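You operate a simulated robot arm through the tools that you are given. There is no shell and no other tool. Be economical: measure what you need, move in short steps, check, and stop when the job is done.

The job below is to be done with a simulated two-armed robot. You get a single attempt, and the scene is never put back.

TASK
Take the red band green dryer tube and put it on top of the blue band hose box. Press the zero key three times. Push the nozzles drawer shut. Close the gloves drawer. Shut the bulk drawer. Count the wide-thin silver pipes on the top of the tool chest, then put as many of the filters from the top of the tool chest on the red bay of the side bench. Fetch the orange hose end and stand it on top of the yellow band plugs box. Lift the lid of the dirt box open. Any order will do. Set down upright: filter, orange hose end.
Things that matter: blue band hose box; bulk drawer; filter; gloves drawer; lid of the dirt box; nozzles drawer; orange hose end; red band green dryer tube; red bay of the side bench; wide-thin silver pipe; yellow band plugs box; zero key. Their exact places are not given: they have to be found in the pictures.

The check looks at the end state, three seconds after you hand in, the way a careful person would. Anything else that was tipped, shoved, dropped, spilled or broken makes it a failure. A push-on lid holds only when it is set on centred and level and pressed home; a screw cap is set on level and turned clockwise until tight.

THE ROBOT
Two 7-joint arms with four-finger grippers on one trunk, on a base that drives. Base frame: it is fixed to the floor where the robot stands at the start and does not move with it; the origin is under the middle of the robot, x ahead of it, y to its left, z up. Readings come in mm, rad, newtons and seconds.
The left shoulder is at the start at [40, 181, 1130], the right one opposite. With the tool pointing down near the work surface each hand reaches from about 100 to 800 mm from the robot's upright axis, wherever it stands, measured 20 degrees to its own side. Places, roughly: blue band hose box [-500, -2750, 1750]; bulk drawer [-900, -500, 300]; filter [-1250, -500, 1000]; filter (7x7x11 cm) [-1100, 0, 1000]; gloves drawer [-900, -400, 500]; lid of the dirt box [4100, -5300, 200]; nozzles drawer [-900, -400, 600]; orange hose end (5x5x14 cm) [-400, -3300, 900]; red band green dryer tube (7x7x25 cm) [800, 0, 700]; red bay of the side bench [-1400, -1700, 800]; wide-thin silver pipe [-1000, 0, 1000]; yellow band plugs box [-1000, -250, 1000]; zero key [1100, -1300, 1200]. Payload 3.67 kg a hand.
The TCP of each hand is the grasp point between the finger pads, 28 mm short of the fingertips. In the tool frame z runs along the fingers and y along their closing line. Largest opening 112 mm; the body of the gripper starts 73 mm behind the TCP.
Orientation is that of the tool frame in the base frame, as a unit quaternion [w, x, y, z]. With the fingers straight down and closing along the base's y, the tool's x points along the base's -x, its y along +y and its z along -z.

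THE INTERFACE
- The arms move only by the tool apply_moves. It takes "left_deltas", "right_deltas" or both (then of equal length, played together; a hand with none holds still); each is a list of rows, each a list of 3 entries, a list of its own where there are three numbers: the shift along the tool's x, y, z in mm, then the turn, a rotation vector about the tool's x, y, z in rad, then the gripper command, from -1 (shut) to 1 (fully open), values between in proportion. In form: [[[dx, dy, dz], [wx, wy, wz], grip], ...]. A call has 1 to 10 rows; each row shifts and turns the commanded pose from where the row before left it, along the tool's axes as they then stand. Each row takes 0.2 s and may step no farther than 50 mm and 0.15 rad from the row before; otherwise, or with a gripper value out of range, the whole call is refused. Where a pose cannot be reached the arm comes as near as it can. A force on the tool above 40 N (or 10 N above the force at the start of the call, whichever is more), or a blocked arm, ends the call early, and 0.2 s more pass. Each finger halts on what it meets, pressing with about 22 N; the grip force reading is that of the motor and also rises with nothing between the fingers. The clock runs only during rows and for 0.2 s after the last one: add rows that do not move to give the fingers time. The reply holds the time, the measured pose of the TCP, the force on the tool along the base axes, the opening and the grip force, in the units named above and with some noise, with the torque about the TCP (base axes, N m) and any sound that the robot's microphone picked up.
- Cameras (640 x 400 px; columns grow to the right, rows downward): "scene" is now at [27.7, -57.9, 1317.4]; the picture's right is [-0.99, -0.12, 0.00], its down [-0.11, 0.91, -0.39] and it looks along [0.05, -0.39, -0.92] (base axes); focal length 214 px, centre (320, 200). "left" rides on the left gripper at [60, 18, -104] in its tool frame; the picture's right is [-0.29, 0.96, 0.00], its down [-0.80, -0.24, -0.55] and it looks along [-0.53, -0.16, 0.83] (tool axes); focal length 234 px, centre (320, 200). "right" rides on the right gripper at [60, -18, -104] in its tool frame; the picture's right is [0.29, 0.96, 0.00], its down [-0.80, 0.24, -0.55] and it looks along [-0.53, 0.16, 0.83] (tool axes); focal length 234 px, centre (320, 200).
- capture(camera): a new picture of that camera. The clock stands still meanwhile.
- lift_body(by): slides the trunk up (or, below 0, down) by that many mm; the arms and the scene camera ride with it, the base frame stays. It gives what a move gives, with no picture.
- steer(legs): drives the robot by 1 to 6 legs, each [ahead, left, turn to the left] in mm, mm and rad, along the robot's own axes; the way and the turn of a leg run together, so that a leg with both is an arc; at most 1500 mm and 3.142 rad a leg. The arms and the cameras ride along, it lands a little off, and it stops where it bumps. It gives what a move gives.
- turn_head(pan, tilt): turns the head with the scene camera to pan (to the left, within 1.501 rad either way) and tilt (down, from -0.506 to 1.204), counted from straight ahead of the robot. It gives what a move gives.
- probe_pixels(camera, pixels): for up to 12 pixels [column, row] of the newest picture of that camera ("zoom" is the newest enlarged one), the place [x, y, z] in the base frame of the surface seen there, good to about 2 mm. The clock stands still meanwhile.
- zoom(camera, box): a new picture of the part [left, top, right, bottom] of that camera's present view, enlarged. The clock stands still meanwhile.
- hand_in(): hands the job in; it is judged then, once.

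Keep the steps short. Do not move on a guess: measure, check each grasp and each placing, and mend mistakes. In all there are 131 turns and 154 pictures (those below and enlarged ones count). Leave the grippers open and the arms clear of the work at the hand-in unless told otherwise, and finish with a single line.

The tools are called after "Call:" by a JSON object that holds its "api" and its "payload". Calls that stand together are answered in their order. apply_moves: Moves the arms, as the interface text tells. Its arguments: {"type":"object","properties":{"left_deltas":{"type":"array","items":{"type":"array"}},"right_deltas":{"type":"array","items":{"type":"array"}}},"required":[]} The other tools are called the same way: lift_body (by) slides the trunk up or down; steer (legs) drives the base; turn_head (pan, tilt) turns the head that bears the scene camera; capture (camera) takes a picture; probe_pixels (camera, pixels) gives the place of the surface under pixels of a picture; zoom (camera, box) takes an enlarged picture of a part of a camera's view; hand_in () hands the job in.

At the start:

```text
t: 0.0
left_tool_pos: [423.6, -59.6, 1305.0]
left_tcp_rot: [0.003, 0.001, 1.0, 0.002]
left_ft_force: [-0.4, -0.2, 0.1]
left_wrist_torque: [-0.01, 0.0, -0.01]
left_opening: 111.8
left_gripper_force: 0.1
right_tool_pos: [415.2, -487.0, 1260.3]
right_tcp_rot: [0.0, 0.0, 1.0, 0.0]
right_ft_force: [-0.5, 0.2, -0.9]
right_wrist_torque: [0.04, -0.01, -0.01]
right_opening: 111.8
right_gripper_force: 0.1
trunk travel left (down, up): [-250.0, 264.0]
robot x, y, heading: [3.7, -3.1, -0.0]
head pan, tilt: [-1.452, 1.168]
```

scene: 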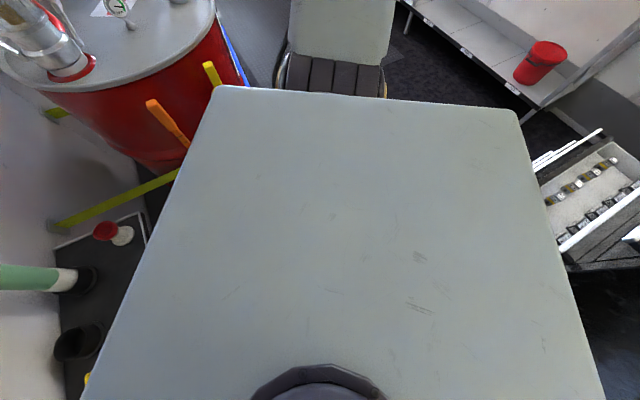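
right: 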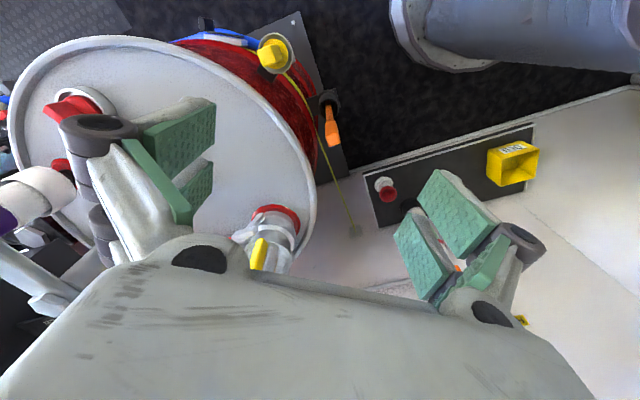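
left: 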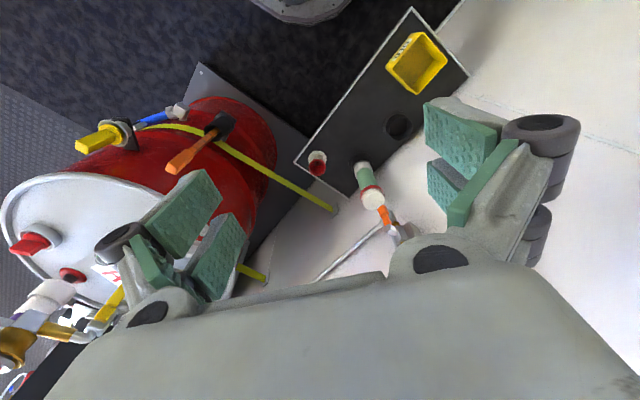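

I see only the robot's own body and parts of a tank and shelf. First I look around with the head.

Call:
{"api": "turn_head", "payload": {"pan": 0, "tilt": 0.6}}

Call:
{"api": "capture", "payload": {"camera": "scene"}}

Call:
{"api": "turn_head", "payload": {"pan": -1.3, "tilt": 0.3}}

Call:
{"api": "capture", "payload": {"camera": "scene"}}

Call:
{"api": "turn_head", "payload": {"pan": 1.4, "tilt": 0.3}}

Call:
{"api": "capture", "payload": {"camera": "scene"}}

```text
t: 1.6
left_tool_pos: [423.4, -59.6, 1304.4]
left_tcp_rot: [0.002, -0.001, 1.0, 0.001]
left_ft_force: [0.1, -0.3, 0.4]
left_wrist_torque: [0.0, -0.02, 0.0]
left_opening: 111.8
left_gripper_force: 0.0
right_tool_pos: [416.7, -488.9, 1260.9]
right_tcp_rot: [0.0, 0.0, 1.0, 0.0]
right_ft_force: [0.2, 0.3, -0.1]
right_wrist_torque: [-0.02, -0.03, 0.03]
right_opening: 112.4
right_gripper_force: 0.1
trunk travel left (down, up): [-250.0, 264.0]
robot x, y, heading: [-1.4, -2.2, -0.006]
head pan, tilt: [0.0, 0.6]
```

```text
150 pictures are left
```

scene: 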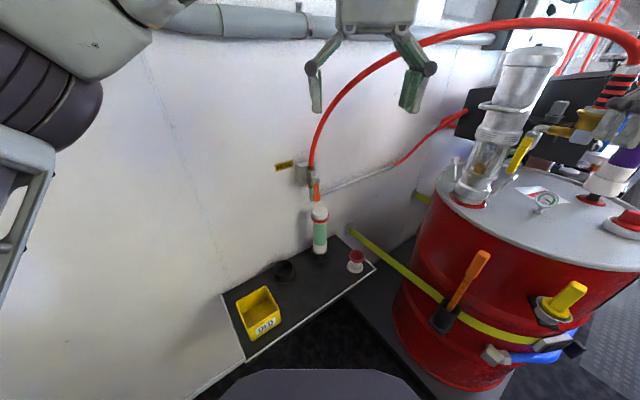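

```text
t: 3.0
left_tool_pos: [423.5, -59.5, 1302.8]
left_tcp_rot: [0.003, 0.0, 1.0, 0.002]
left_ft_force: [0.5, -0.4, 0.6]
left_wrist_torque: [-0.01, -0.04, 0.01]
left_opening: 111.8
left_gripper_force: 0.1
right_tool_pos: [415.8, -487.9, 1260.4]
right_tcp_rot: [0.001, 0.0, 1.0, 0.0]
right_ft_force: [0.2, -0.3, 0.6]
right_wrist_torque: [-0.02, -0.03, -0.03]
right_opening: 112.3
right_gripper_force: 0.0
trunk travel left (down, up): [-250.0, 264.0]
robot x, y, heading: [2.0, 1.6, -0.0]
head pan, tilt: [-1.3, 0.3]
```

```text
149 pictures are left
```

scene: 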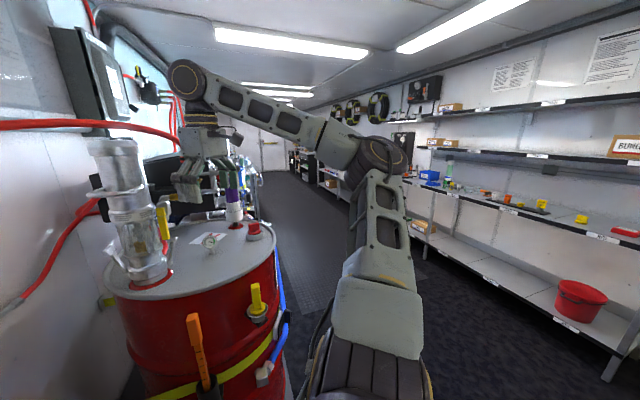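

```text
t: 5.4
left_tool_pos: [423.5, -58.7, 1304.3]
left_tcp_rot: [0.003, 0.0, 1.0, 0.002]
left_ft_force: [0.1, 0.4, 0.4]
left_wrist_torque: [-0.04, -0.01, -0.01]
left_opening: 112.3
left_gripper_force: 0.1
right_tool_pos: [416.4, -488.4, 1260.1]
right_tcp_rot: [0.001, 0.0, 1.0, 0.0]
right_ft_force: [-0.4, 0.0, 1.0]
right_wrist_torque: [-0.02, -0.01, 0.03]
right_opening: 111.8
right_gripper_force: 0.0
trunk travel left (down, up): [-250.0, 264.0]
robot x, y, heading: [1.0, -1.2, 0.003]
head pan, tilt: [1.4, 0.3]
```

```text
148 pictures are left
```

scene: 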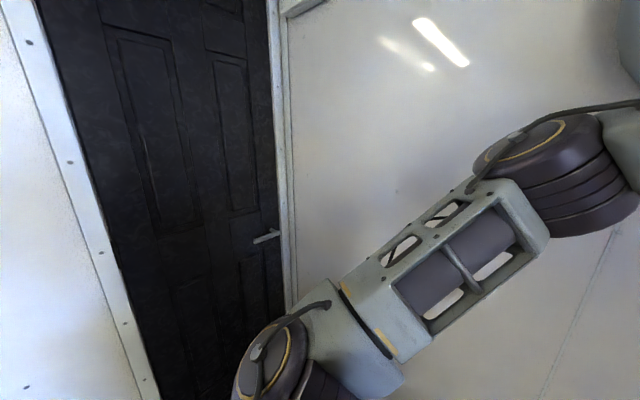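

The green tube with a red band stands on the dark shelf near [320,230] of the first picture. Look ahead again and measure.

Call:
{"api": "turn_head", "payload": {"pan": 0, "tilt": 0.6}}

Call:
{"api": "zoom", "payload": {"camera": "scene", "box": [200, 160, 400, 370]}}

Call:
{"api": "capture", "payload": {"camera": "scene"}}

Call:
{"api": "probe_pixels", "payload": {"camera": "scene", "pixels": [[320, 211], [320, 230], [319, 250], [333, 255], [356, 255], [285, 270], [315, 190], [250, 300], [240, 355], [365, 265]]}}

```text
t: 7.0
left_tool_pos: [423.9, -59.7, 1304.0]
left_tcp_rot: [0.003, 0.0, 1.0, 0.001]
left_ft_force: [0.5, -0.2, 0.4]
left_wrist_torque: [0.01, 0.0, 0.02]
left_opening: 111.9
left_gripper_force: 0.1
right_tool_pos: [416.3, -487.8, 1260.7]
right_tcp_rot: [-0.001, 0.0, 1.0, 0.001]
right_ft_force: [-0.6, -0.2, 0.3]
right_wrist_torque: [0.03, -0.02, 0.02]
right_opening: 112.1
right_gripper_force: 0.1
trunk travel left (down, up): [-250.0, 264.0]
robot x, y, heading: [2.3, -2.6, 0.001]
head pan, tilt: [0.0, 0.6]
```

```text
1.90 times, centred on (300, 265) of scene
```

zoom: 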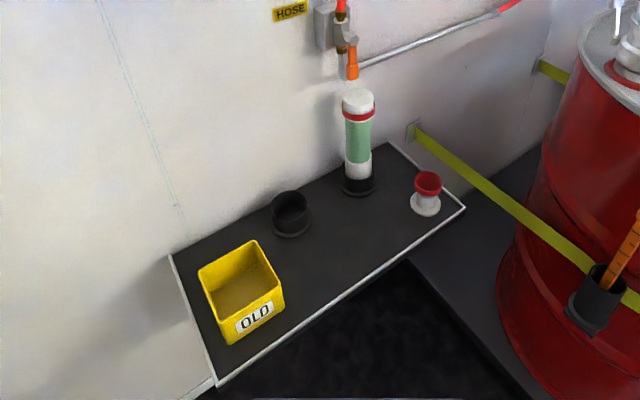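

```text
146 pictures are left
```

scene: 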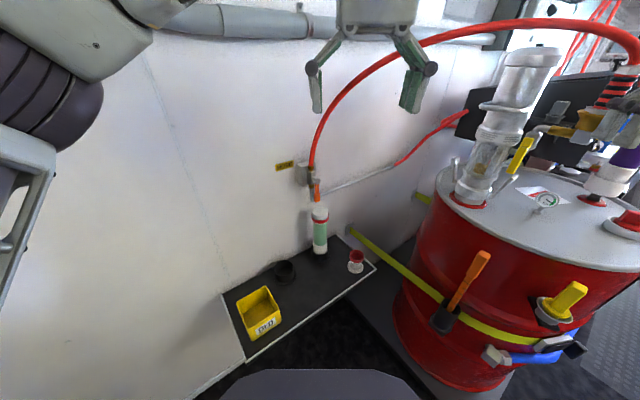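

```text
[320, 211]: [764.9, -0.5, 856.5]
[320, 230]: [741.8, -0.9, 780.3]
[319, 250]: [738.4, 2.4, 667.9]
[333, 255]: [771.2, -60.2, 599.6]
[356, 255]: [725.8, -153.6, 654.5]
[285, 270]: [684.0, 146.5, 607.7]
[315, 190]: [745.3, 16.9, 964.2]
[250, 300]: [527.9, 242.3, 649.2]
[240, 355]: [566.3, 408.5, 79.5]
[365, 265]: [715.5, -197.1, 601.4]
```

The tube stands in a collar at about [770,0], top z≈862, with a hose coupling over it. Before driving, I'll check the room to the left and right for turning.

Call:
{"api": "turn_head", "payload": {"pan": 1.45, "tilt": 0.5}}

Call:
{"api": "capture", "payload": {"camera": "scene"}}

Call:
{"api": "probe_pixels", "payload": {"camera": "scene", "pixels": [[60, 200], [30, 350], [150, 200], [350, 100], [200, 100], [500, 60], [600, 380], [20, 50]]}}

Call:
{"api": "turn_head", "payload": {"pan": -1.48, "tilt": 0.4}}

Call:
{"api": "capture", "payload": {"camera": "scene"}}

Call:
{"api": "probe_pixels", "payload": {"camera": "scene", "pixels": [[110, 150], [130, 250], [180, 200], [240, 220], [430, 100], [380, 330], [450, 230], [580, 280], [600, 230], [560, 200], [620, 350]]}}

```text
t: 8.5
left_tool_pos: [423.6, -58.7, 1303.1]
left_tcp_rot: [0.003, 0.0, 1.0, 0.002]
left_ft_force: [0.7, 0.1, 0.0]
left_wrist_torque: [0.01, 0.06, -0.01]
left_opening: 111.7
left_gripper_force: 0.1
right_tool_pos: [414.8, -486.7, 1261.0]
right_tcp_rot: [0.001, 0.0, 1.0, 0.0]
right_ft_force: [0.0, -0.3, 0.0]
right_wrist_torque: [-0.03, 0.0, 0.01]
right_opening: 112.0
right_gripper_force: 0.1
trunk travel left (down, up): [-250.0, 264.0]
robot x, y, heading: [-1.4, 0.5, 0.0]
head pan, tilt: [1.45, 0.499]
```

```text
145 pictures are left
```

scene: 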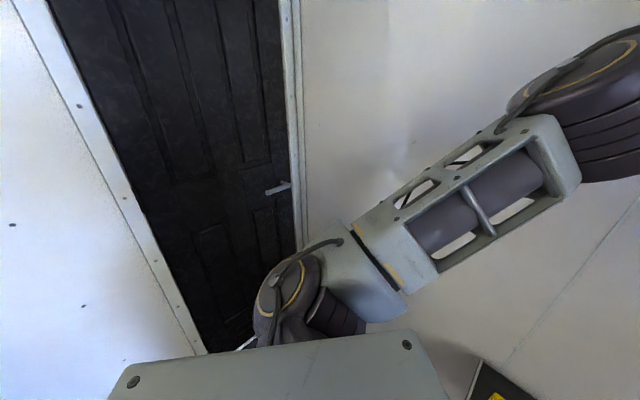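

```text
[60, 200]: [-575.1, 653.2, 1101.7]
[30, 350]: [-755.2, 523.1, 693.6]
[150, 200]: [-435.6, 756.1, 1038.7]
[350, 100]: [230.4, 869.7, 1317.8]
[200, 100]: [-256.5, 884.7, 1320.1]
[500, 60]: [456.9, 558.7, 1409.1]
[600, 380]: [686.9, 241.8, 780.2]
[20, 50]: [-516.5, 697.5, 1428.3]
```

```text
t: 11.1
left_tool_pos: [424.3, -59.0, 1304.0]
left_tcp_rot: [0.003, 0.0, 1.0, 0.002]
left_ft_force: [0.0, -0.2, 0.1]
left_wrist_torque: [0.01, 0.01, 0.01]
left_opening: 112.0
left_gripper_force: 0.0
right_tool_pos: [415.2, -487.1, 1261.1]
right_tcp_rot: [0.0, 0.0, 1.0, 0.001]
right_ft_force: [-1.4, 0.0, 0.0]
right_wrist_torque: [-0.01, -0.02, 0.0]
right_opening: 111.9
right_gripper_force: 0.0
trunk travel left (down, up): [-250.0, 264.0]
robot x, y, heading: [1.1, -1.1, 0.001]
head pan, tilt: [-1.48, 0.4]
```

```text
144 pictures are left
```

scene: 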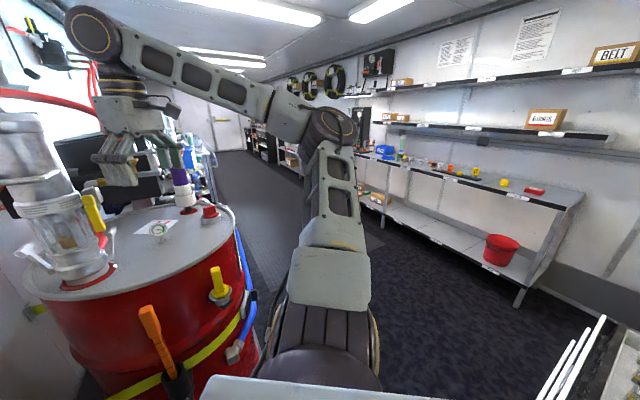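

```text
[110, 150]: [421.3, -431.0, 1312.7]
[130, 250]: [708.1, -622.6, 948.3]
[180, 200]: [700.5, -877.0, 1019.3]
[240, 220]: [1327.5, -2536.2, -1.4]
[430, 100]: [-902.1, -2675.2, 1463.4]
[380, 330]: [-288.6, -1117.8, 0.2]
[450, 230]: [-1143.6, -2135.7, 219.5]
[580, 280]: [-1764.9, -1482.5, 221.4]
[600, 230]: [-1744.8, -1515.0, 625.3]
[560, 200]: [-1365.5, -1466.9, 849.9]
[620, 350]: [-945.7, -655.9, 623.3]
```

Front wall is about 700 mm away, so I back up a little and turn left to face the tool chest.

Call:
{"api": "steer", "payload": {"legs": [[-130, 0, 0], [0, 0, 1.5], [0, 0, 1.3]]}}

Call:
{"api": "turn_head", "payload": {"pan": 0, "tilt": 0.6}}

Call:
{"api": "capture", "payload": {"camera": "scene"}}

```text
t: 20.0
left_tool_pos: [-512.1, 193.9, 1305.3]
left_tcp_rot: [0.001, 0.986, -0.165, -0.003]
left_ft_force: [0.2, -0.3, 0.0]
left_wrist_torque: [0.0, 0.01, 0.02]
left_opening: 112.3
left_gripper_force: 0.0
right_tool_pos: [-364.6, 597.1, 1259.5]
right_tcp_rot: [0.0, 0.986, -0.165, 0.001]
right_ft_force: [-0.8, 1.3, 0.2]
right_wrist_torque: [0.01, -0.01, 0.01]
right_opening: 111.8
right_gripper_force: 0.1
trunk travel left (down, up): [-250.0, 264.0]
robot x, y, heading: [-126.4, -1.8, 2.808]
head pan, tilt: [-1.48, 0.4]
```

```text
t: 21.6
left_tool_pos: [-511.9, 193.7, 1304.5]
left_tcp_rot: [0.001, 0.986, -0.165, -0.003]
left_ft_force: [0.8, -0.4, 0.1]
left_wrist_torque: [-0.02, 0.02, -0.01]
left_opening: 112.1
left_gripper_force: 0.1
right_tool_pos: [-364.7, 596.1, 1260.1]
right_tcp_rot: [0.0, 0.986, -0.165, 0.0]
right_ft_force: [0.8, -0.1, 0.0]
right_wrist_torque: [0.02, 0.0, 0.0]
right_opening: 112.1
right_gripper_force: 0.1
trunk travel left (down, up): [-250.0, 264.0]
robot x, y, heading: [-132.3, 6.3, 2.812]
head pan, tilt: [0.0, 0.6]
```

```text
143 pictures are left
```

scene: 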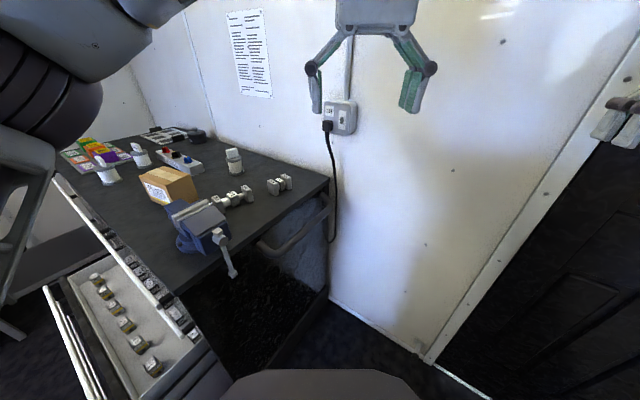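

The chest is to the left. I turn 0.7 more to face it square.

Call:
{"api": "steer", "payload": {"legs": [[0, 0, 0.7]]}}

Call:
{"api": "capture", "payload": {"camera": "scene"}}

Call:
{"api": "probe_pixels", "payload": {"camera": "scene", "pixels": [[320, 150], [200, 200], [440, 200], [320, 260], [200, 300], [440, 300], [320, 340], [100, 200], [540, 200]]}}

```text
t: 24.1
left_tool_pos: [-546.9, -102.3, 1305.2]
left_tcp_rot: [0.002, 0.982, 0.188, -0.002]
left_ft_force: [0.4, 0.1, 0.1]
left_wrist_torque: [-0.01, 0.0, 0.03]
left_opening: 112.1
left_gripper_force: 0.1
right_tool_pos: [-698.5, 300.4, 1260.5]
right_tcp_rot: [0.0, 0.982, 0.188, 0.0]
right_ft_force: [-0.3, 0.0, 0.3]
right_wrist_torque: [0.0, -0.01, -0.01]
right_opening: 112.2
right_gripper_force: 0.0
trunk travel left (down, up): [-250.0, 264.0]
robot x, y, heading: [-132.9, 2.7, -2.763]
head pan, tilt: [0.0, 0.6]
```

```text
142 pictures are left
```

scene: 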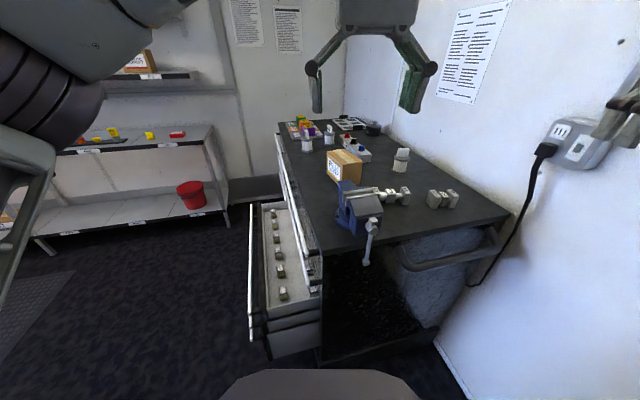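

```text
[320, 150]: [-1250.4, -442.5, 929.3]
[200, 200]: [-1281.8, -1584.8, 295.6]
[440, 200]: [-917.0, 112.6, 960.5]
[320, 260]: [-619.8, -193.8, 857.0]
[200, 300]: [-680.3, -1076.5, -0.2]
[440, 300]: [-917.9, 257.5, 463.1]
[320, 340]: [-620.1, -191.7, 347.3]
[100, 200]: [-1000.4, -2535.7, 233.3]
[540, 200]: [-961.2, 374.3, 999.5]
```

The chest's drawers face the aisle (to my left here). I drive around to stand in front of them, facing heading ≈1.95.

Call:
{"api": "steer", "payload": {"legs": [[0, 350, 0], [937, 550, 0], [0, 0, -1.57]]}}

Call:
{"api": "capture", "payload": {"camera": "scene"}}

```text
t: 35.8
left_tool_pos: [-766.7, -760.0, 1304.8]
left_tcp_rot: [0.001, 0.827, -0.563, -0.002]
left_ft_force: [0.1, -0.1, -0.5]
left_wrist_torque: [0.03, -0.03, 0.01]
left_opening: 112.2
left_gripper_force: 0.1
right_tool_pos: [-364.8, -609.4, 1261.1]
right_tcp_rot: [0.0, 0.826, -0.563, 0.0]
right_ft_force: [-0.4, -0.4, 0.7]
right_wrist_torque: [-0.04, 0.02, 0.0]
right_opening: 112.0
right_gripper_force: 0.1
trunk travel left (down, up): [-250.0, 264.0]
robot x, y, heading: [-664.8, -1176.5, 1.941]
head pan, tilt: [0.0, 0.6]
```

```text
141 pictures are left
```

scene: 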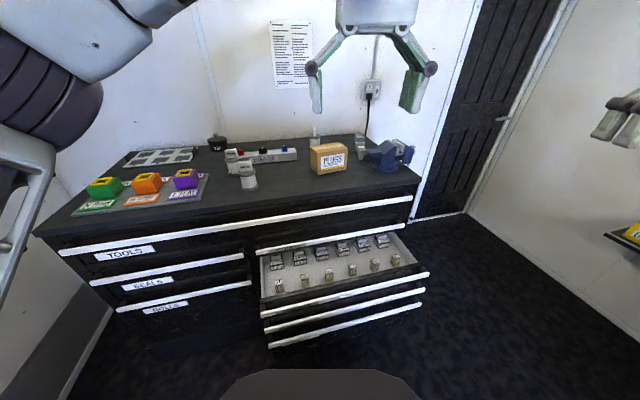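

Call:
{"api": "zoom", "payload": {"camera": "scene", "box": [240, 190, 440, 350]}}

Call:
{"api": "zoom", "payload": {"camera": "scene", "box": [60, 120, 260, 230]}}

Call:
{"api": "zoom", "payload": {"camera": "scene", "box": [210, 110, 430, 210]}}

Call:
{"api": "probe_pixels", "payload": {"camera": "scene", "pixels": [[345, 287], [425, 274], [265, 300], [345, 306], [345, 324], [330, 238], [150, 270], [300, 330], [248, 180], [330, 155], [320, 130], [260, 268]]}}

```text
2.50 times, centred on (340, 270) of scene
```

zoom: 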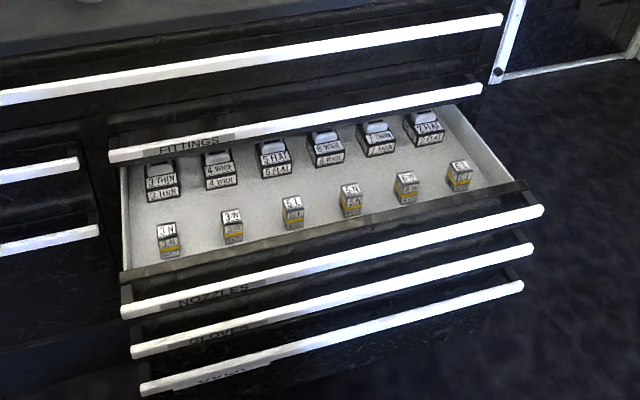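

```text
3.20 times, centred on (160, 175) of scene
```

zoom: 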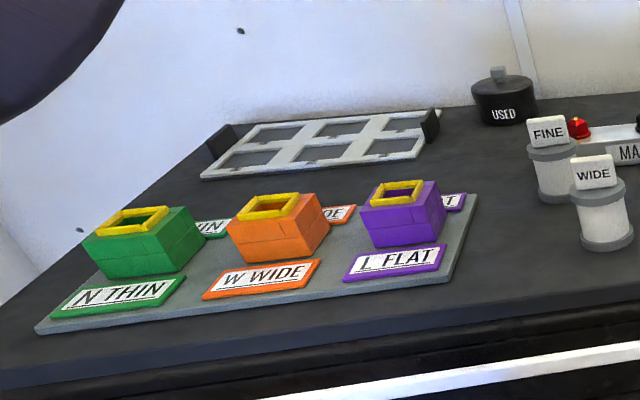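

```text
2.91 times, centred on (320, 160) of scene
```

zoom: 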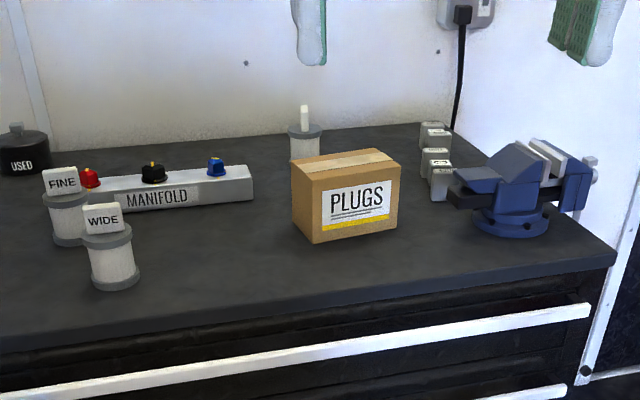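

```text
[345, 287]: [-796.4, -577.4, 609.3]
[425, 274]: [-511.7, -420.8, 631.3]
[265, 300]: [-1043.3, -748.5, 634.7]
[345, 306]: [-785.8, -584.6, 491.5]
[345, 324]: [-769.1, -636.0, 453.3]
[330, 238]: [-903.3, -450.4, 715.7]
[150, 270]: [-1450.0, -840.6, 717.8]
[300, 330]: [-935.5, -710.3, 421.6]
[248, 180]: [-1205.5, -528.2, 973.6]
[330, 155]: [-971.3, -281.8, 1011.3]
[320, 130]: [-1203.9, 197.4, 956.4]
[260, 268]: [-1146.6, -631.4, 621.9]
```

The silver pipes stand left of the vise near [362,145]. I zoom deep on them and on the filters.

Call:
{"api": "zoom", "payload": {"camera": "scene", "box": [340, 130, 380, 165]}}

Call:
{"api": "zoom", "payload": {"camera": "scene", "box": [220, 140, 270, 195]}}

Call:
{"api": "capture", "payload": {"camera": "left"}}

Call:
{"api": "capture", "payload": {"camera": "right"}}

```text
11.43 times, centred on (360, 148) of scene
```

zoom: 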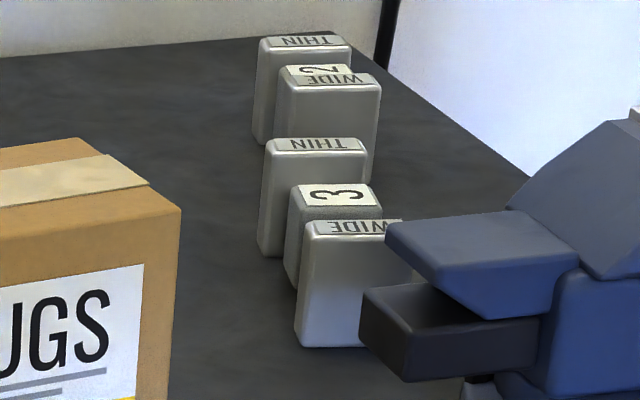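

```text
7.27 times, centred on (245, 168) of scene
```

zoom: 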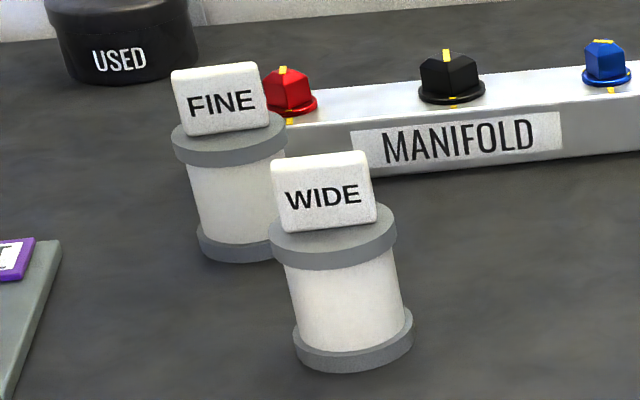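

```text
135 pictures are left
```

left: 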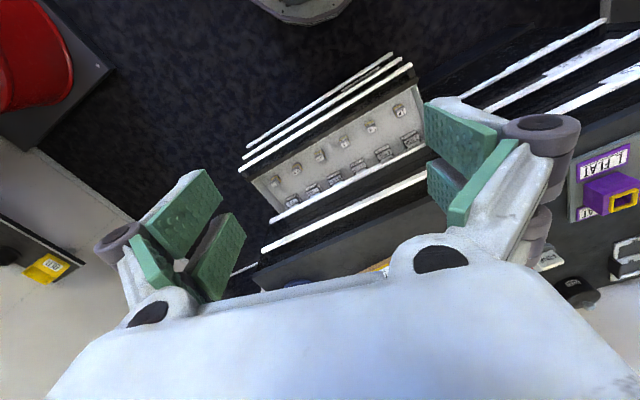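

```text
134 pictures are left
```

right: 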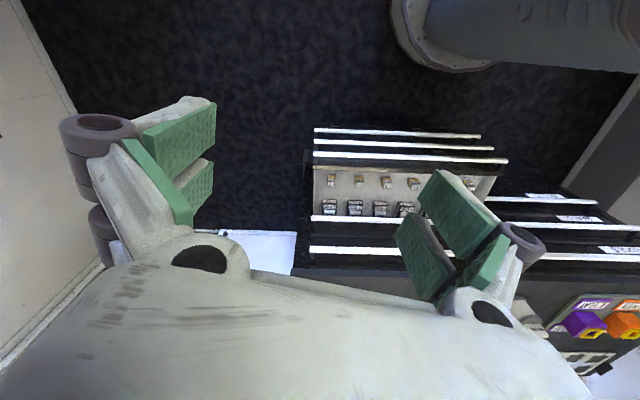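

So far I see two wide-thin pipes ("2" and "3"), but the vise may hide others. I raise the trunk for a better look.

Call:
{"api": "lift_body", "payload": {"by": 260}}

Call:
{"api": "turn_head", "payload": {"pan": -0.1, "tilt": 0.75}}

Call:
{"api": "capture", "payload": {"camera": "scene"}}

Call:
{"api": "zoom", "payload": {"camera": "scene", "box": [270, 90, 430, 200]}}

```text
t: 38.4
left_tool_pos: [-766.3, -759.6, 1563.9]
left_tcp_rot: [0.001, 0.826, -0.563, -0.003]
left_ft_force: [-0.4, 0.3, -0.3]
left_wrist_torque: [-0.01, -0.01, -0.03]
left_opening: 111.9
left_gripper_force: 0.2
right_tool_pos: [-364.8, -610.1, 1519.7]
right_tcp_rot: [0.0, 0.827, -0.563, 0.0]
right_ft_force: [-0.3, 0.3, 0.6]
right_wrist_torque: [0.0, -0.01, 0.04]
right_opening: 111.9
right_gripper_force: 0.2
trunk travel left (down, up): [-510.0, 4.0]
robot x, y, heading: [-666.4, -1176.7, 1.942]
head pan, tilt: [0.0, 0.6]
```

```text
t: 39.1
left_tool_pos: [-767.5, -760.1, 1563.3]
left_tcp_rot: [0.0, 0.826, -0.563, -0.003]
left_ft_force: [0.0, -0.6, -0.1]
left_wrist_torque: [0.01, -0.01, 0.0]
left_opening: 112.1
left_gripper_force: 0.1
right_tool_pos: [-365.5, -610.5, 1519.6]
right_tcp_rot: [0.001, 0.827, -0.563, 0.0]
right_ft_force: [0.7, -0.6, -0.1]
right_wrist_torque: [0.02, -0.02, 0.02]
right_opening: 112.0
right_gripper_force: 0.1
trunk travel left (down, up): [-510.0, 4.0]
robot x, y, heading: [-667.5, -1176.7, 1.948]
head pan, tilt: [-0.099, 0.75]
```

```text
133 pictures are left
```

scene: 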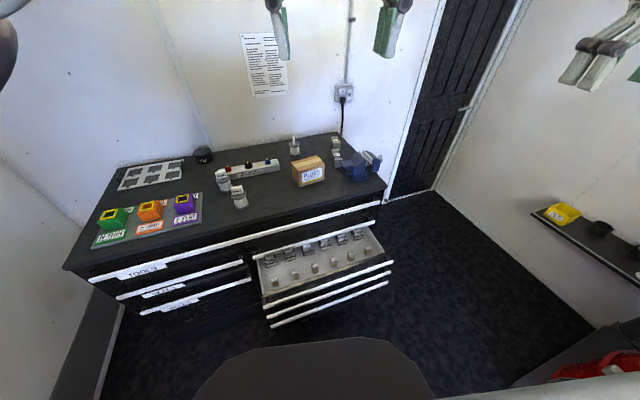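

```text
3.64 times, centred on (350, 145) of scene
```

zoom: 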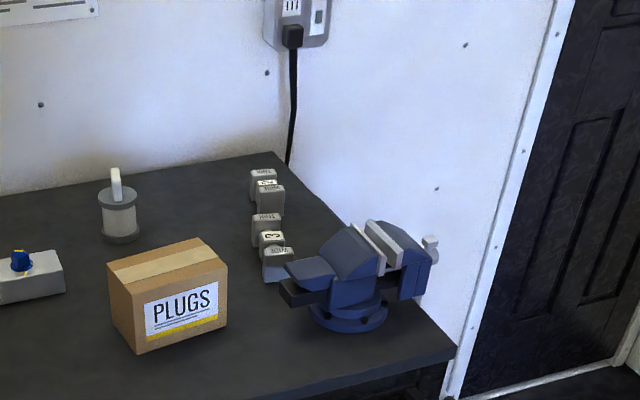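

Call:
{"api": "zoom", "payload": {"camera": "scene", "box": [325, 125, 395, 185]}}

Call:
{"api": "zoom", "payload": {"camera": "scene", "box": [250, 220, 400, 330]}}

Call:
{"api": "probe_pixels", "payload": {"camera": "scene", "pixels": [[330, 293], [385, 274], [275, 310], [330, 305], [330, 318], [262, 280], [305, 167], [307, 175], [295, 150], [240, 192], [240, 202], [224, 180]]}}

```text
6.67 times, centred on (360, 155) of scene
```

zoom: 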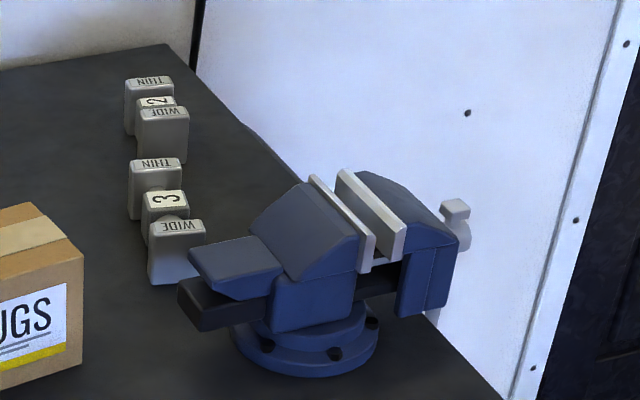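

```text
3.64 times, centred on (325, 275) of scene
```

zoom: 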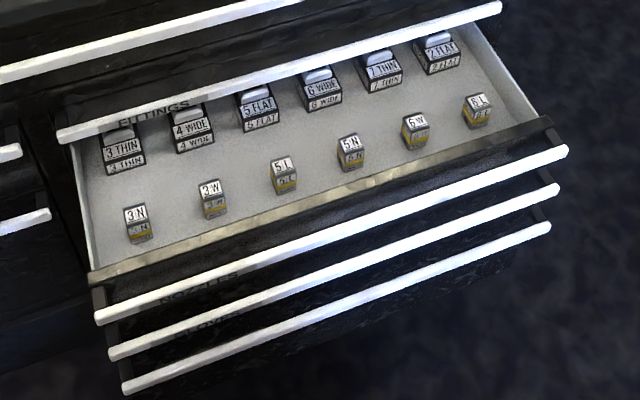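

```text
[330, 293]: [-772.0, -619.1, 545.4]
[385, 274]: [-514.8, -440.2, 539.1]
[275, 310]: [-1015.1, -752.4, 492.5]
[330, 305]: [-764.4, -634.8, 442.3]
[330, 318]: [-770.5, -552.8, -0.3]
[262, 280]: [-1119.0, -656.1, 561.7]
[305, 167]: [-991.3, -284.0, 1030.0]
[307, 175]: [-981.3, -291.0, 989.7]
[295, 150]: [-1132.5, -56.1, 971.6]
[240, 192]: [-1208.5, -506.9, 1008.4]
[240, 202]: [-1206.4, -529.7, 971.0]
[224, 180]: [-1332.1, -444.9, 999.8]
```

Count is 2: pipes "2" and "3", each with WIDE and THIN ends. Now measure the three drawers' handles and fronts in the last zoom.

Call:
{"api": "probe_pixels", "payload": {"camera": "zoom", "pixels": [[330, 233], [330, 253], [330, 272], [330, 290], [330, 311], [330, 330], [330, 222], [60, 135], [500, 8], [100, 314], [565, 152], [300, 85]]}}

```text
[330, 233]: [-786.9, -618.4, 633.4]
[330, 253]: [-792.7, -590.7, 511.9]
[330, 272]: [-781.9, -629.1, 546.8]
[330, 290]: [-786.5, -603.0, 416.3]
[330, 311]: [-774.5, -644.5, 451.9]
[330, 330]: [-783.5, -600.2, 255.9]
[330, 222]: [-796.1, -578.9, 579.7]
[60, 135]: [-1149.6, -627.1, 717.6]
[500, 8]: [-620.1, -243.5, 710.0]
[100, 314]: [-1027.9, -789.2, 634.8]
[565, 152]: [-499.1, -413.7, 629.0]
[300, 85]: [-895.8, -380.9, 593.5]
```

I square up to the drawer fronts (they run at heading 2.19), lower the trunk, move the left hand aside and tilt the right hand to point forward, shut.

Call:
{"api": "steer", "payload": {"legs": [[0, 0, 0.242], [-25, -74, 0]]}}

Call:
{"api": "lift_body", "payload": {"by": -480}}

Call:
{"api": "apply_moves", "payload": {"left_deltas": [[[0, 50, 0], [0, 0, 0], 1], [[0, 50, 0], [0, 0, 0], 1], [[0, 50, 0], [0, 0, 0], 1], [[0, 50, 0], [0, 0, 0], 1], [[0, 50, 0], [0, 0, 0], 1], [[0, 0, 0], [0, 0, 0], 1], [[0, 0, 0], [0, 0, 0], 1], [[0, 0, 0], [0, 0, 0], 1], [[0, 0, 0], [0, 0, 0], 1], [[0, 0, 0], [0, 0, 0], 1]], "right_deltas": [[[0, 0, 0], [0, -0.15, 0], -1], [[0, 0, 0], [0, -0.15, 0], -1], [[0, 0, 0], [0, -0.15, 0], -1], [[0, 0, 0], [0, -0.15, 0], -1], [[0, 0, 0], [0, -0.15, 0], -1], [[0, 0, 0], [0, -0.15, 0], -1], [[0, 0, 0], [0, -0.15, 0], -1], [[0, 0, 0], [0, -0.15, 0], -1], [[0, 0, 0], [0, -0.15, 0], -1], [[0, 0, 0], [0, -0.15, 0], -1]]}}

Call:
{"api": "turn_head", "payload": {"pan": -0.2, "tilt": 0.7}}

Call:
{"api": "capture", "payload": {"camera": "scene"}}

```text
t: 41.1
left_tool_pos: [-802.8, -777.3, 1563.1]
left_tcp_rot: [-0.003, 0.888, -0.459, -0.001]
left_ft_force: [-0.6, 0.5, -0.2]
left_wrist_torque: [0.03, -0.17, 0.01]
left_opening: 112.0
left_gripper_force: 0.1
right_tool_pos: [-446.7, -535.6, 1523.0]
right_tcp_rot: [-0.004, 0.888, -0.459, 0.002]
right_ft_force: [-1.2, 0.0, 0.9]
right_wrist_torque: [0.03, -0.14, -0.03]
right_opening: 112.0
right_gripper_force: 0.1
trunk travel left (down, up): [-510.0, 4.0]
robot x, y, heading: [-593.3, -1153.5, 2.188]
head pan, tilt: [-0.099, 0.75]
```

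```text
refused: -480 is not a number from -400 to 400
```

```text
t: 43.3
left_tool_pos: [-994.2, -917.5, 1563.5]
left_tcp_rot: [0.0, 0.888, -0.459, -0.004]
left_ft_force: [-0.3, 0.1, -0.8]
left_wrist_torque: [-0.02, 0.0, 0.01]
left_opening: 111.9
left_gripper_force: 0.0
right_tool_pos: [-434.8, -531.1, 1517.9]
right_tcp_rot: [-0.314, 0.65, -0.336, -0.605]
right_ft_force: [-0.5, 1.0, 0.2]
right_wrist_torque: [-0.04, -0.01, 0.01]
right_opening: 0.0
right_gripper_force: 22.3
trunk travel left (down, up): [-510.0, 4.0]
robot x, y, heading: [-592.8, -1150.7, 2.189]
head pan, tilt: [-0.099, 0.75]
```

```text
t: 43.9
left_tool_pos: [-994.7, -918.4, 1563.4]
left_tcp_rot: [-0.001, 0.889, -0.458, -0.003]
left_ft_force: [-0.7, -0.4, 1.4]
left_wrist_torque: [0.0, 0.0, 0.01]
left_opening: 111.9
left_gripper_force: 0.1
right_tool_pos: [-436.8, -533.2, 1519.7]
right_tcp_rot: [-0.313, 0.651, -0.336, -0.605]
right_ft_force: [-0.3, -0.5, 0.0]
right_wrist_torque: [0.0, 0.03, -0.04]
right_opening: 0.1
right_gripper_force: 22.1
trunk travel left (down, up): [-510.0, 4.0]
robot x, y, heading: [-594.5, -1153.3, 2.185]
head pan, tilt: [-0.201, 0.7]
```

```text
129 pictures are left
```

scene: 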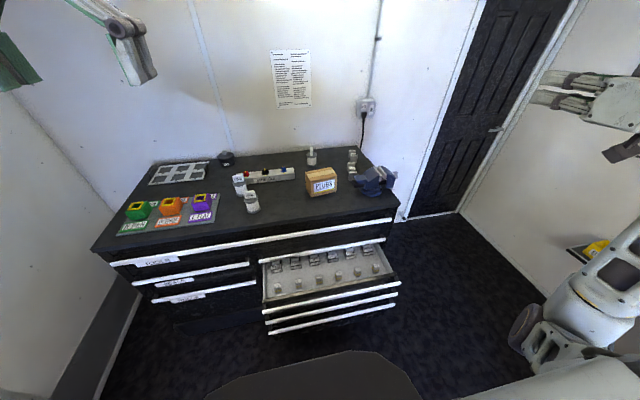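

Lower the trunk in two steps, then bring the right hand down and left in front of the nozzles handle (z≈634, mid-drawer).

Call:
{"api": "lift_body", "payload": {"by": -400}}

Call:
{"api": "lift_body", "payload": {"by": -80}}

Call:
{"api": "apply_moves", "payload": {"right_deltas": [[[40, 30, 0], [0, -0.07, 0], -1], [[40, 30, 0], [0, 0, 0], -1], [[40, 30, 0], [0, 0, 0], -1], [[40, 30, 0], [0, 0, 0], -1], [[40, 30, 0], [0, 0, 0], -1], [[40, 30, 0], [0, 0, 0], -1], [[40, 30, 0], [0, 0, 0], -1], [[40, 30, 0], [0, 0, 0], -1], [[40, 30, 0], [0, 0, 0], -1], [[40, 30, 0], [0, 0, 0], -1]]}}

Call:
{"api": "capture", "payload": {"camera": "scene"}}

```text
t: 47.8
left_tool_pos: [-994.3, -919.1, 1164.3]
left_tcp_rot: [-0.001, 0.889, -0.458, -0.004]
left_ft_force: [-0.1, 0.2, -0.1]
left_wrist_torque: [0.04, 0.01, 0.05]
left_opening: 112.0
left_gripper_force: 0.1
right_tool_pos: [-435.9, -533.1, 1120.6]
right_tcp_rot: [-0.313, 0.651, -0.336, -0.605]
right_ft_force: [0.3, -0.2, 0.2]
right_wrist_torque: [0.03, 0.0, -0.02]
right_opening: 0.2
right_gripper_force: 22.2
trunk travel left (down, up): [-110.0, 404.0]
robot x, y, heading: [-590.5, -1154.4, 2.185]
head pan, tilt: [-0.201, 0.7]
```

```text
t: 48.9
left_tool_pos: [-994.4, -919.0, 1082.7]
left_tcp_rot: [-0.001, 0.889, -0.458, -0.003]
left_ft_force: [0.1, -0.9, 0.5]
left_wrist_torque: [0.0, -0.01, 0.0]
left_opening: 112.0
left_gripper_force: 0.1
right_tool_pos: [-435.7, -533.0, 1039.7]
right_tcp_rot: [-0.313, 0.65, -0.335, -0.606]
right_ft_force: [-0.2, 0.4, 1.2]
right_wrist_torque: [-0.02, 0.0, -0.04]
right_opening: 0.1
right_gripper_force: 22.1
trunk travel left (down, up): [-30.0, 484.0]
robot x, y, heading: [-592.5, -1151.2, 2.187]
head pan, tilt: [-0.201, 0.7]
```

```text
t: 51.1
left_tool_pos: [-994.6, -918.9, 1084.0]
left_tcp_rot: [0.0, 0.889, -0.458, -0.003]
left_ft_force: [0.5, -0.1, 0.0]
left_wrist_torque: [-0.01, 0.02, 0.01]
left_opening: 111.9
left_gripper_force: 0.0
right_tool_pos: [-650.6, -579.1, 656.1]
right_tcp_rot: [-0.325, 0.629, -0.324, -0.628]
right_ft_force: [0.1, 1.0, -0.4]
right_wrist_torque: [0.01, 0.02, 0.0]
right_opening: 0.0
right_gripper_force: 21.9
right hand out of reach, approached as far as the arm can: row 1, 2, 3, 4, 5, 6
trunk travel left (down, up): [-30.0, 484.0]
robot x, y, heading: [-589.5, -1152.4, 2.186]
head pan, tilt: [-0.201, 0.7]
```

```text
128 pictures are left
```

scene: 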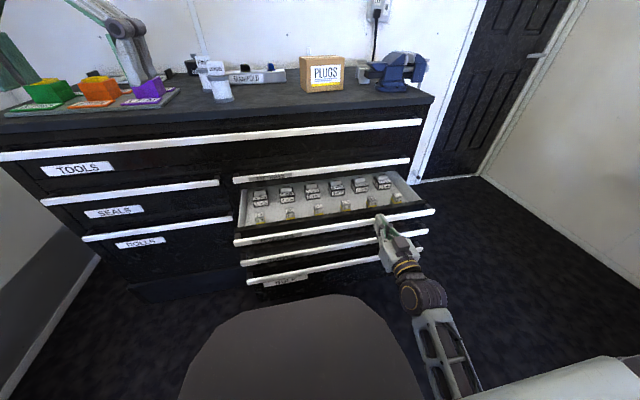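

The hand is near the right end of the nozzles drawer. I check where a still row leaves it and step left cautiously.

Call:
{"api": "apply_moves", "payload": {"right_deltas": [[[0, 0, -10], [0, 0, 0], -1], [[10, 30, 0], [0, 0, 0], -1], [[0, 30, 0], [0, 0, 0], -1], [[0, 0, 0], [0, 0, 0], -1]]}}

Call:
{"api": "zoom", "payload": {"camera": "scene", "box": [220, 150, 460, 300]}}

```text
t: 52.1
left_tool_pos: [-993.8, -919.3, 1084.7]
left_tcp_rot: [-0.001, 0.889, -0.458, -0.002]
left_ft_force: [0.7, 0.3, -0.2]
left_wrist_torque: [0.0, -0.02, 0.02]
left_opening: 112.1
left_gripper_force: 0.0
right_tool_pos: [-693.9, -619.7, 649.0]
right_tcp_rot: [-0.329, 0.633, -0.312, -0.628]
right_ft_force: [0.3, 0.2, 0.2]
right_wrist_torque: [-0.04, 0.01, -0.01]
right_opening: 0.0
right_gripper_force: 22.3
trunk travel left (down, up): [-30.0, 484.0]
robot x, y, heading: [-593.2, -1160.2, 2.188]
head pan, tilt: [-0.201, 0.7]
```

```text
2.67 times, centred on (340, 225) of scene
```

zoom: 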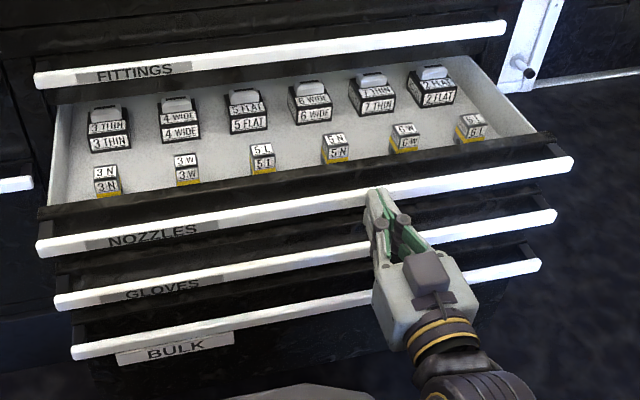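

Labels confirmed: NOZZLES, GLOVES, BULK. Now down to handle height, to the middle, and push the nozzles drawer.

Call:
{"api": "apply_moves", "payload": {"right_deltas": [[[18, 40, 0], [0, 0, 0], -1], [[0, 0, 25], [0, 0, 0], -1], [[0, 0, 25], [0, 0, 0], -1], [[0, 0, 25], [0, 0, 0], -1], [[0, 0, 25], [0, 0, 0], -1], [[0, 0, 25], [0, 0, 0], -1], [[0, 0, 25], [0, 0, 0], -1], [[0, 0, 25], [0, 0, 0], -1], [[0, 0, 25], [0, 0, 0], -1]]}}

Call:
{"api": "zoom", "payload": {"camera": "scene", "box": [220, 130, 460, 300]}}

```text
t: 54.3
left_tool_pos: [-994.0, -918.5, 1083.5]
left_tcp_rot: [-0.001, 0.889, -0.458, -0.003]
left_ft_force: [0.7, 0.3, 0.6]
left_wrist_torque: [-0.03, 0.02, -0.02]
left_opening: 112.0
left_gripper_force: 0.1
right_tool_pos: [-812.8, -467.2, 607.8]
right_tcp_rot: [-0.354, 0.653, -0.291, -0.602]
right_ft_force: [0.2, -0.8, -0.2]
right_wrist_torque: [-0.01, 0.02, 0.0]
right_opening: 0.0
right_gripper_force: 35.3
trunk travel left (down, up): [-30.0, 484.0]
robot x, y, heading: [-591.9, -1153.6, 2.184]
head pan, tilt: [-0.201, 0.7]
stopped in row 9 (right hand): the arm was blocked; the commanded pose is now the measured one
```

```text
2.35 times, centred on (340, 215) of scene
```

zoom: 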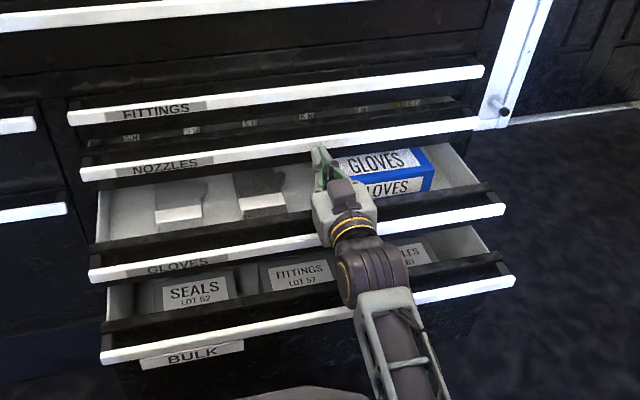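

Nearly shut; the hand sank to z 608 and got blocked. I measure how far is left.

Call:
{"api": "probe_pixels", "payload": {"camera": "zoom", "pixels": [[280, 95], [280, 150], [150, 170], [150, 107], [420, 132], [270, 245], [250, 330], [320, 150], [350, 190], [350, 228], [380, 300]]}}

```text
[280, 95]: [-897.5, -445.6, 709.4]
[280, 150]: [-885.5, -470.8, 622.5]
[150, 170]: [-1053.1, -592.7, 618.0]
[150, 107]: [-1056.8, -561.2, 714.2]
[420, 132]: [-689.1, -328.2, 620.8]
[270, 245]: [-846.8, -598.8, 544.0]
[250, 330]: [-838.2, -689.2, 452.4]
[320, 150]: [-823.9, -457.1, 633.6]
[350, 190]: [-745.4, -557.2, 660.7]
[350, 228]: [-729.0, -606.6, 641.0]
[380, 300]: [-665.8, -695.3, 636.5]
```

About 25 mm remain. Back off slightly, rise 15 mm, push again.

Call:
{"api": "apply_moves", "payload": {"right_deltas": [[[0, 0, -15], [0, 0, 0], -1], [[-15, 0, 0], [0, 0, 0], -1], [[0, 0, 15], [0, 0, 0], -1], [[0, 0, 10], [0, 0, 0], -1], [[0, 0, 10], [0, 0, 0], -1], [[0, 0, 10], [0, 0, 0], -1], [[0, 0, 10], [0, 0, 0], -1]]}}

Call:
{"api": "zoom", "payload": {"camera": "scene", "box": [220, 130, 460, 300]}}

Call:
{"api": "probe_pixels", "payload": {"camera": "zoom", "pixels": [[280, 95], [280, 150], [150, 168], [270, 245], [250, 330], [320, 150]]}}

```text
t: 55.9
left_tool_pos: [-994.0, -918.4, 1082.3]
left_tcp_rot: [-0.001, 0.888, -0.459, -0.002]
left_ft_force: [0.2, 0.1, -0.2]
left_wrist_torque: [0.01, -0.01, -0.01]
left_opening: 111.7
left_gripper_force: 0.0
right_tool_pos: [-841.0, -437.8, 622.0]
right_tcp_rot: [-0.353, 0.653, -0.293, -0.603]
right_ft_force: [0.5, 0.1, -0.3]
right_wrist_torque: [0.02, 0.03, 0.01]
right_opening: 0.0
right_gripper_force: 35.5
trunk travel left (down, up): [-30.0, 484.0]
robot x, y, heading: [-591.0, -1152.2, 2.187]
head pan, tilt: [-0.201, 0.7]
```

```text
2.35 times, centred on (340, 215) of scene
```

zoom: 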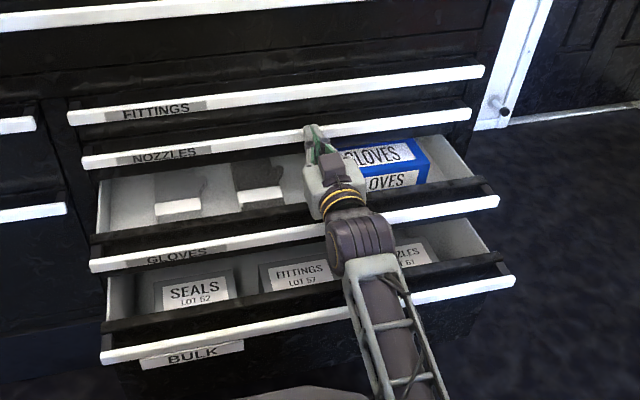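

```text
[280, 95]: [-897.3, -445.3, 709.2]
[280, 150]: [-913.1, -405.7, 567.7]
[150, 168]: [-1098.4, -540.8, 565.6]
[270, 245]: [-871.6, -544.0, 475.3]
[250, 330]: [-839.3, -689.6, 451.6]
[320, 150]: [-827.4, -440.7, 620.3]
```

The nozzles drawer looks shut or nearly so. One more short press, then back off and check.

Call:
{"api": "apply_moves", "payload": {"right_deltas": [[[0, 0, 8], [0, 0, 0], -1], [[0, 0, 8], [0, 0, 0], -1], [[0, 0, -30], [0, 0, 0], -1], [[0, 0, -40], [0, 0, 0], -1], [[0, 0, -40], [0, 0, 0], -1], [[0, 0, -40], [0, 0, 0], -1], [[0, 0, -40], [0, 0, 0], -1], [[0, 0, -40], [0, 0, 0], -1]]}}

Call:
{"api": "zoom", "payload": {"camera": "scene", "box": [220, 130, 460, 300]}}

Call:
{"api": "probe_pixels", "payload": {"camera": "zoom", "pixels": [[280, 95], [280, 143], [120, 163], [440, 118], [270, 243], [250, 330], [340, 200]]}}

```text
t: 56.3
left_tool_pos: [-994.1, -919.2, 1082.9]
left_tcp_rot: [-0.001, 0.889, -0.459, -0.002]
left_ft_force: [-0.2, 0.3, -0.3]
left_wrist_torque: [-0.03, -0.01, -0.03]
left_opening: 112.1
left_gripper_force: 0.1
right_tool_pos: [-841.7, -434.6, 622.1]
right_tcp_rot: [-0.354, 0.652, -0.293, -0.604]
right_ft_force: [8.8, -13.4, 5.4]
right_wrist_torque: [0.21, 0.13, 0.09]
right_opening: 5.9
right_gripper_force: 35.4
trunk travel left (down, up): [-30.0, 484.0]
robot x, y, heading: [-592.5, -1156.3, 2.184]
head pan, tilt: [-0.201, 0.7]
stopped in row 1 (right hand): the force on the tool passed its limit at 55 N (the readings are from after the stop); the commanded pose is now the measured one
```

```text
2.35 times, centred on (340, 215) of scene
```

zoom: 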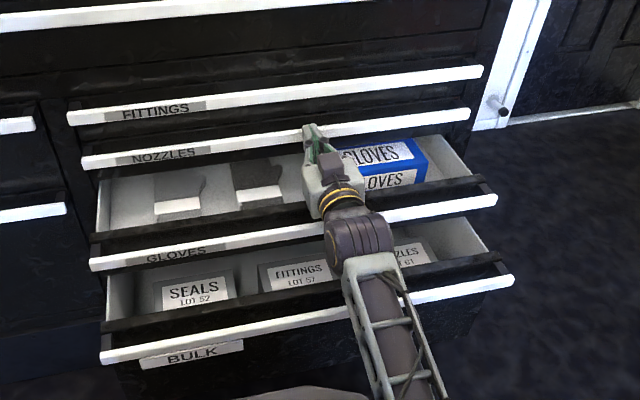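

```text
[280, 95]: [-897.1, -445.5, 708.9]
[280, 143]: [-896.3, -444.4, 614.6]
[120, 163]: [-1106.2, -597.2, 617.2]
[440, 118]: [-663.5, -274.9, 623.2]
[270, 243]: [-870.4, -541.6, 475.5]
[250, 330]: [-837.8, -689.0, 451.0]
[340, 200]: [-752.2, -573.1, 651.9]
```

Nozzles is shut (same plane as FITTINGS). Back off, lower to the gloves handle (z≈545).

Call:
{"api": "apply_moves", "payload": {"right_deltas": [[[0, 0, -50], [0, 0, 0], -1], [[0, 0, -50], [0, 0, 0], -1], [[0, 0, -50], [0, 0, 0], -1], [[0, 0, -50], [0, 0, 0], -1], [[0, 0, -50], [0, 0, 0], -1], [[0, -10, -20], [0, 0, 0], -1], [[40, 0, 0], [0, 0, 0], -1], [[35, 0, 0], [0, 0, 0], -1], [[0, 0, 0], [0, 0, 0], -1]]}}

Call:
{"api": "zoom", "payload": {"camera": "scene", "box": [220, 130, 460, 300]}}

Call:
{"api": "probe_pixels", "payload": {"camera": "zoom", "pixels": [[270, 237], [120, 260], [450, 207], [250, 330], [200, 337]]}}

```text
t: 58.3
left_tool_pos: [-994.5, -918.9, 1083.3]
left_tcp_rot: [0.0, 0.889, -0.458, -0.003]
left_ft_force: [0.1, -0.2, -0.7]
left_wrist_torque: [-0.01, 0.02, 0.02]
left_opening: 112.0
left_gripper_force: 0.0
right_tool_pos: [-670.5, -646.0, 554.6]
right_tcp_rot: [-0.354, 0.652, -0.294, -0.602]
right_ft_force: [-0.4, -0.8, -0.7]
right_wrist_torque: [0.0, 0.0, -0.02]
right_opening: 0.0
right_gripper_force: 35.8
trunk travel left (down, up): [-30.0, 484.0]
robot x, y, heading: [-597.7, -1155.7, 2.186]
head pan, tilt: [-0.201, 0.7]
```

```text
2.35 times, centred on (340, 215) of scene
```

zoom: 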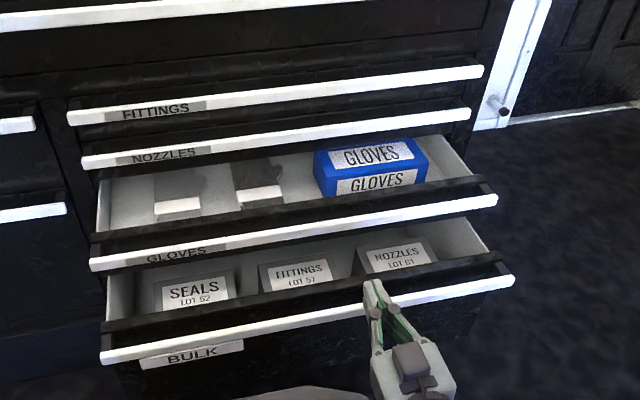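

```text
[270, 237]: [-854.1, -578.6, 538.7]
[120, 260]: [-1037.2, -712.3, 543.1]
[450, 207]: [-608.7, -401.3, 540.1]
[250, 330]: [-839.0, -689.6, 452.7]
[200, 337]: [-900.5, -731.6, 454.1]
```

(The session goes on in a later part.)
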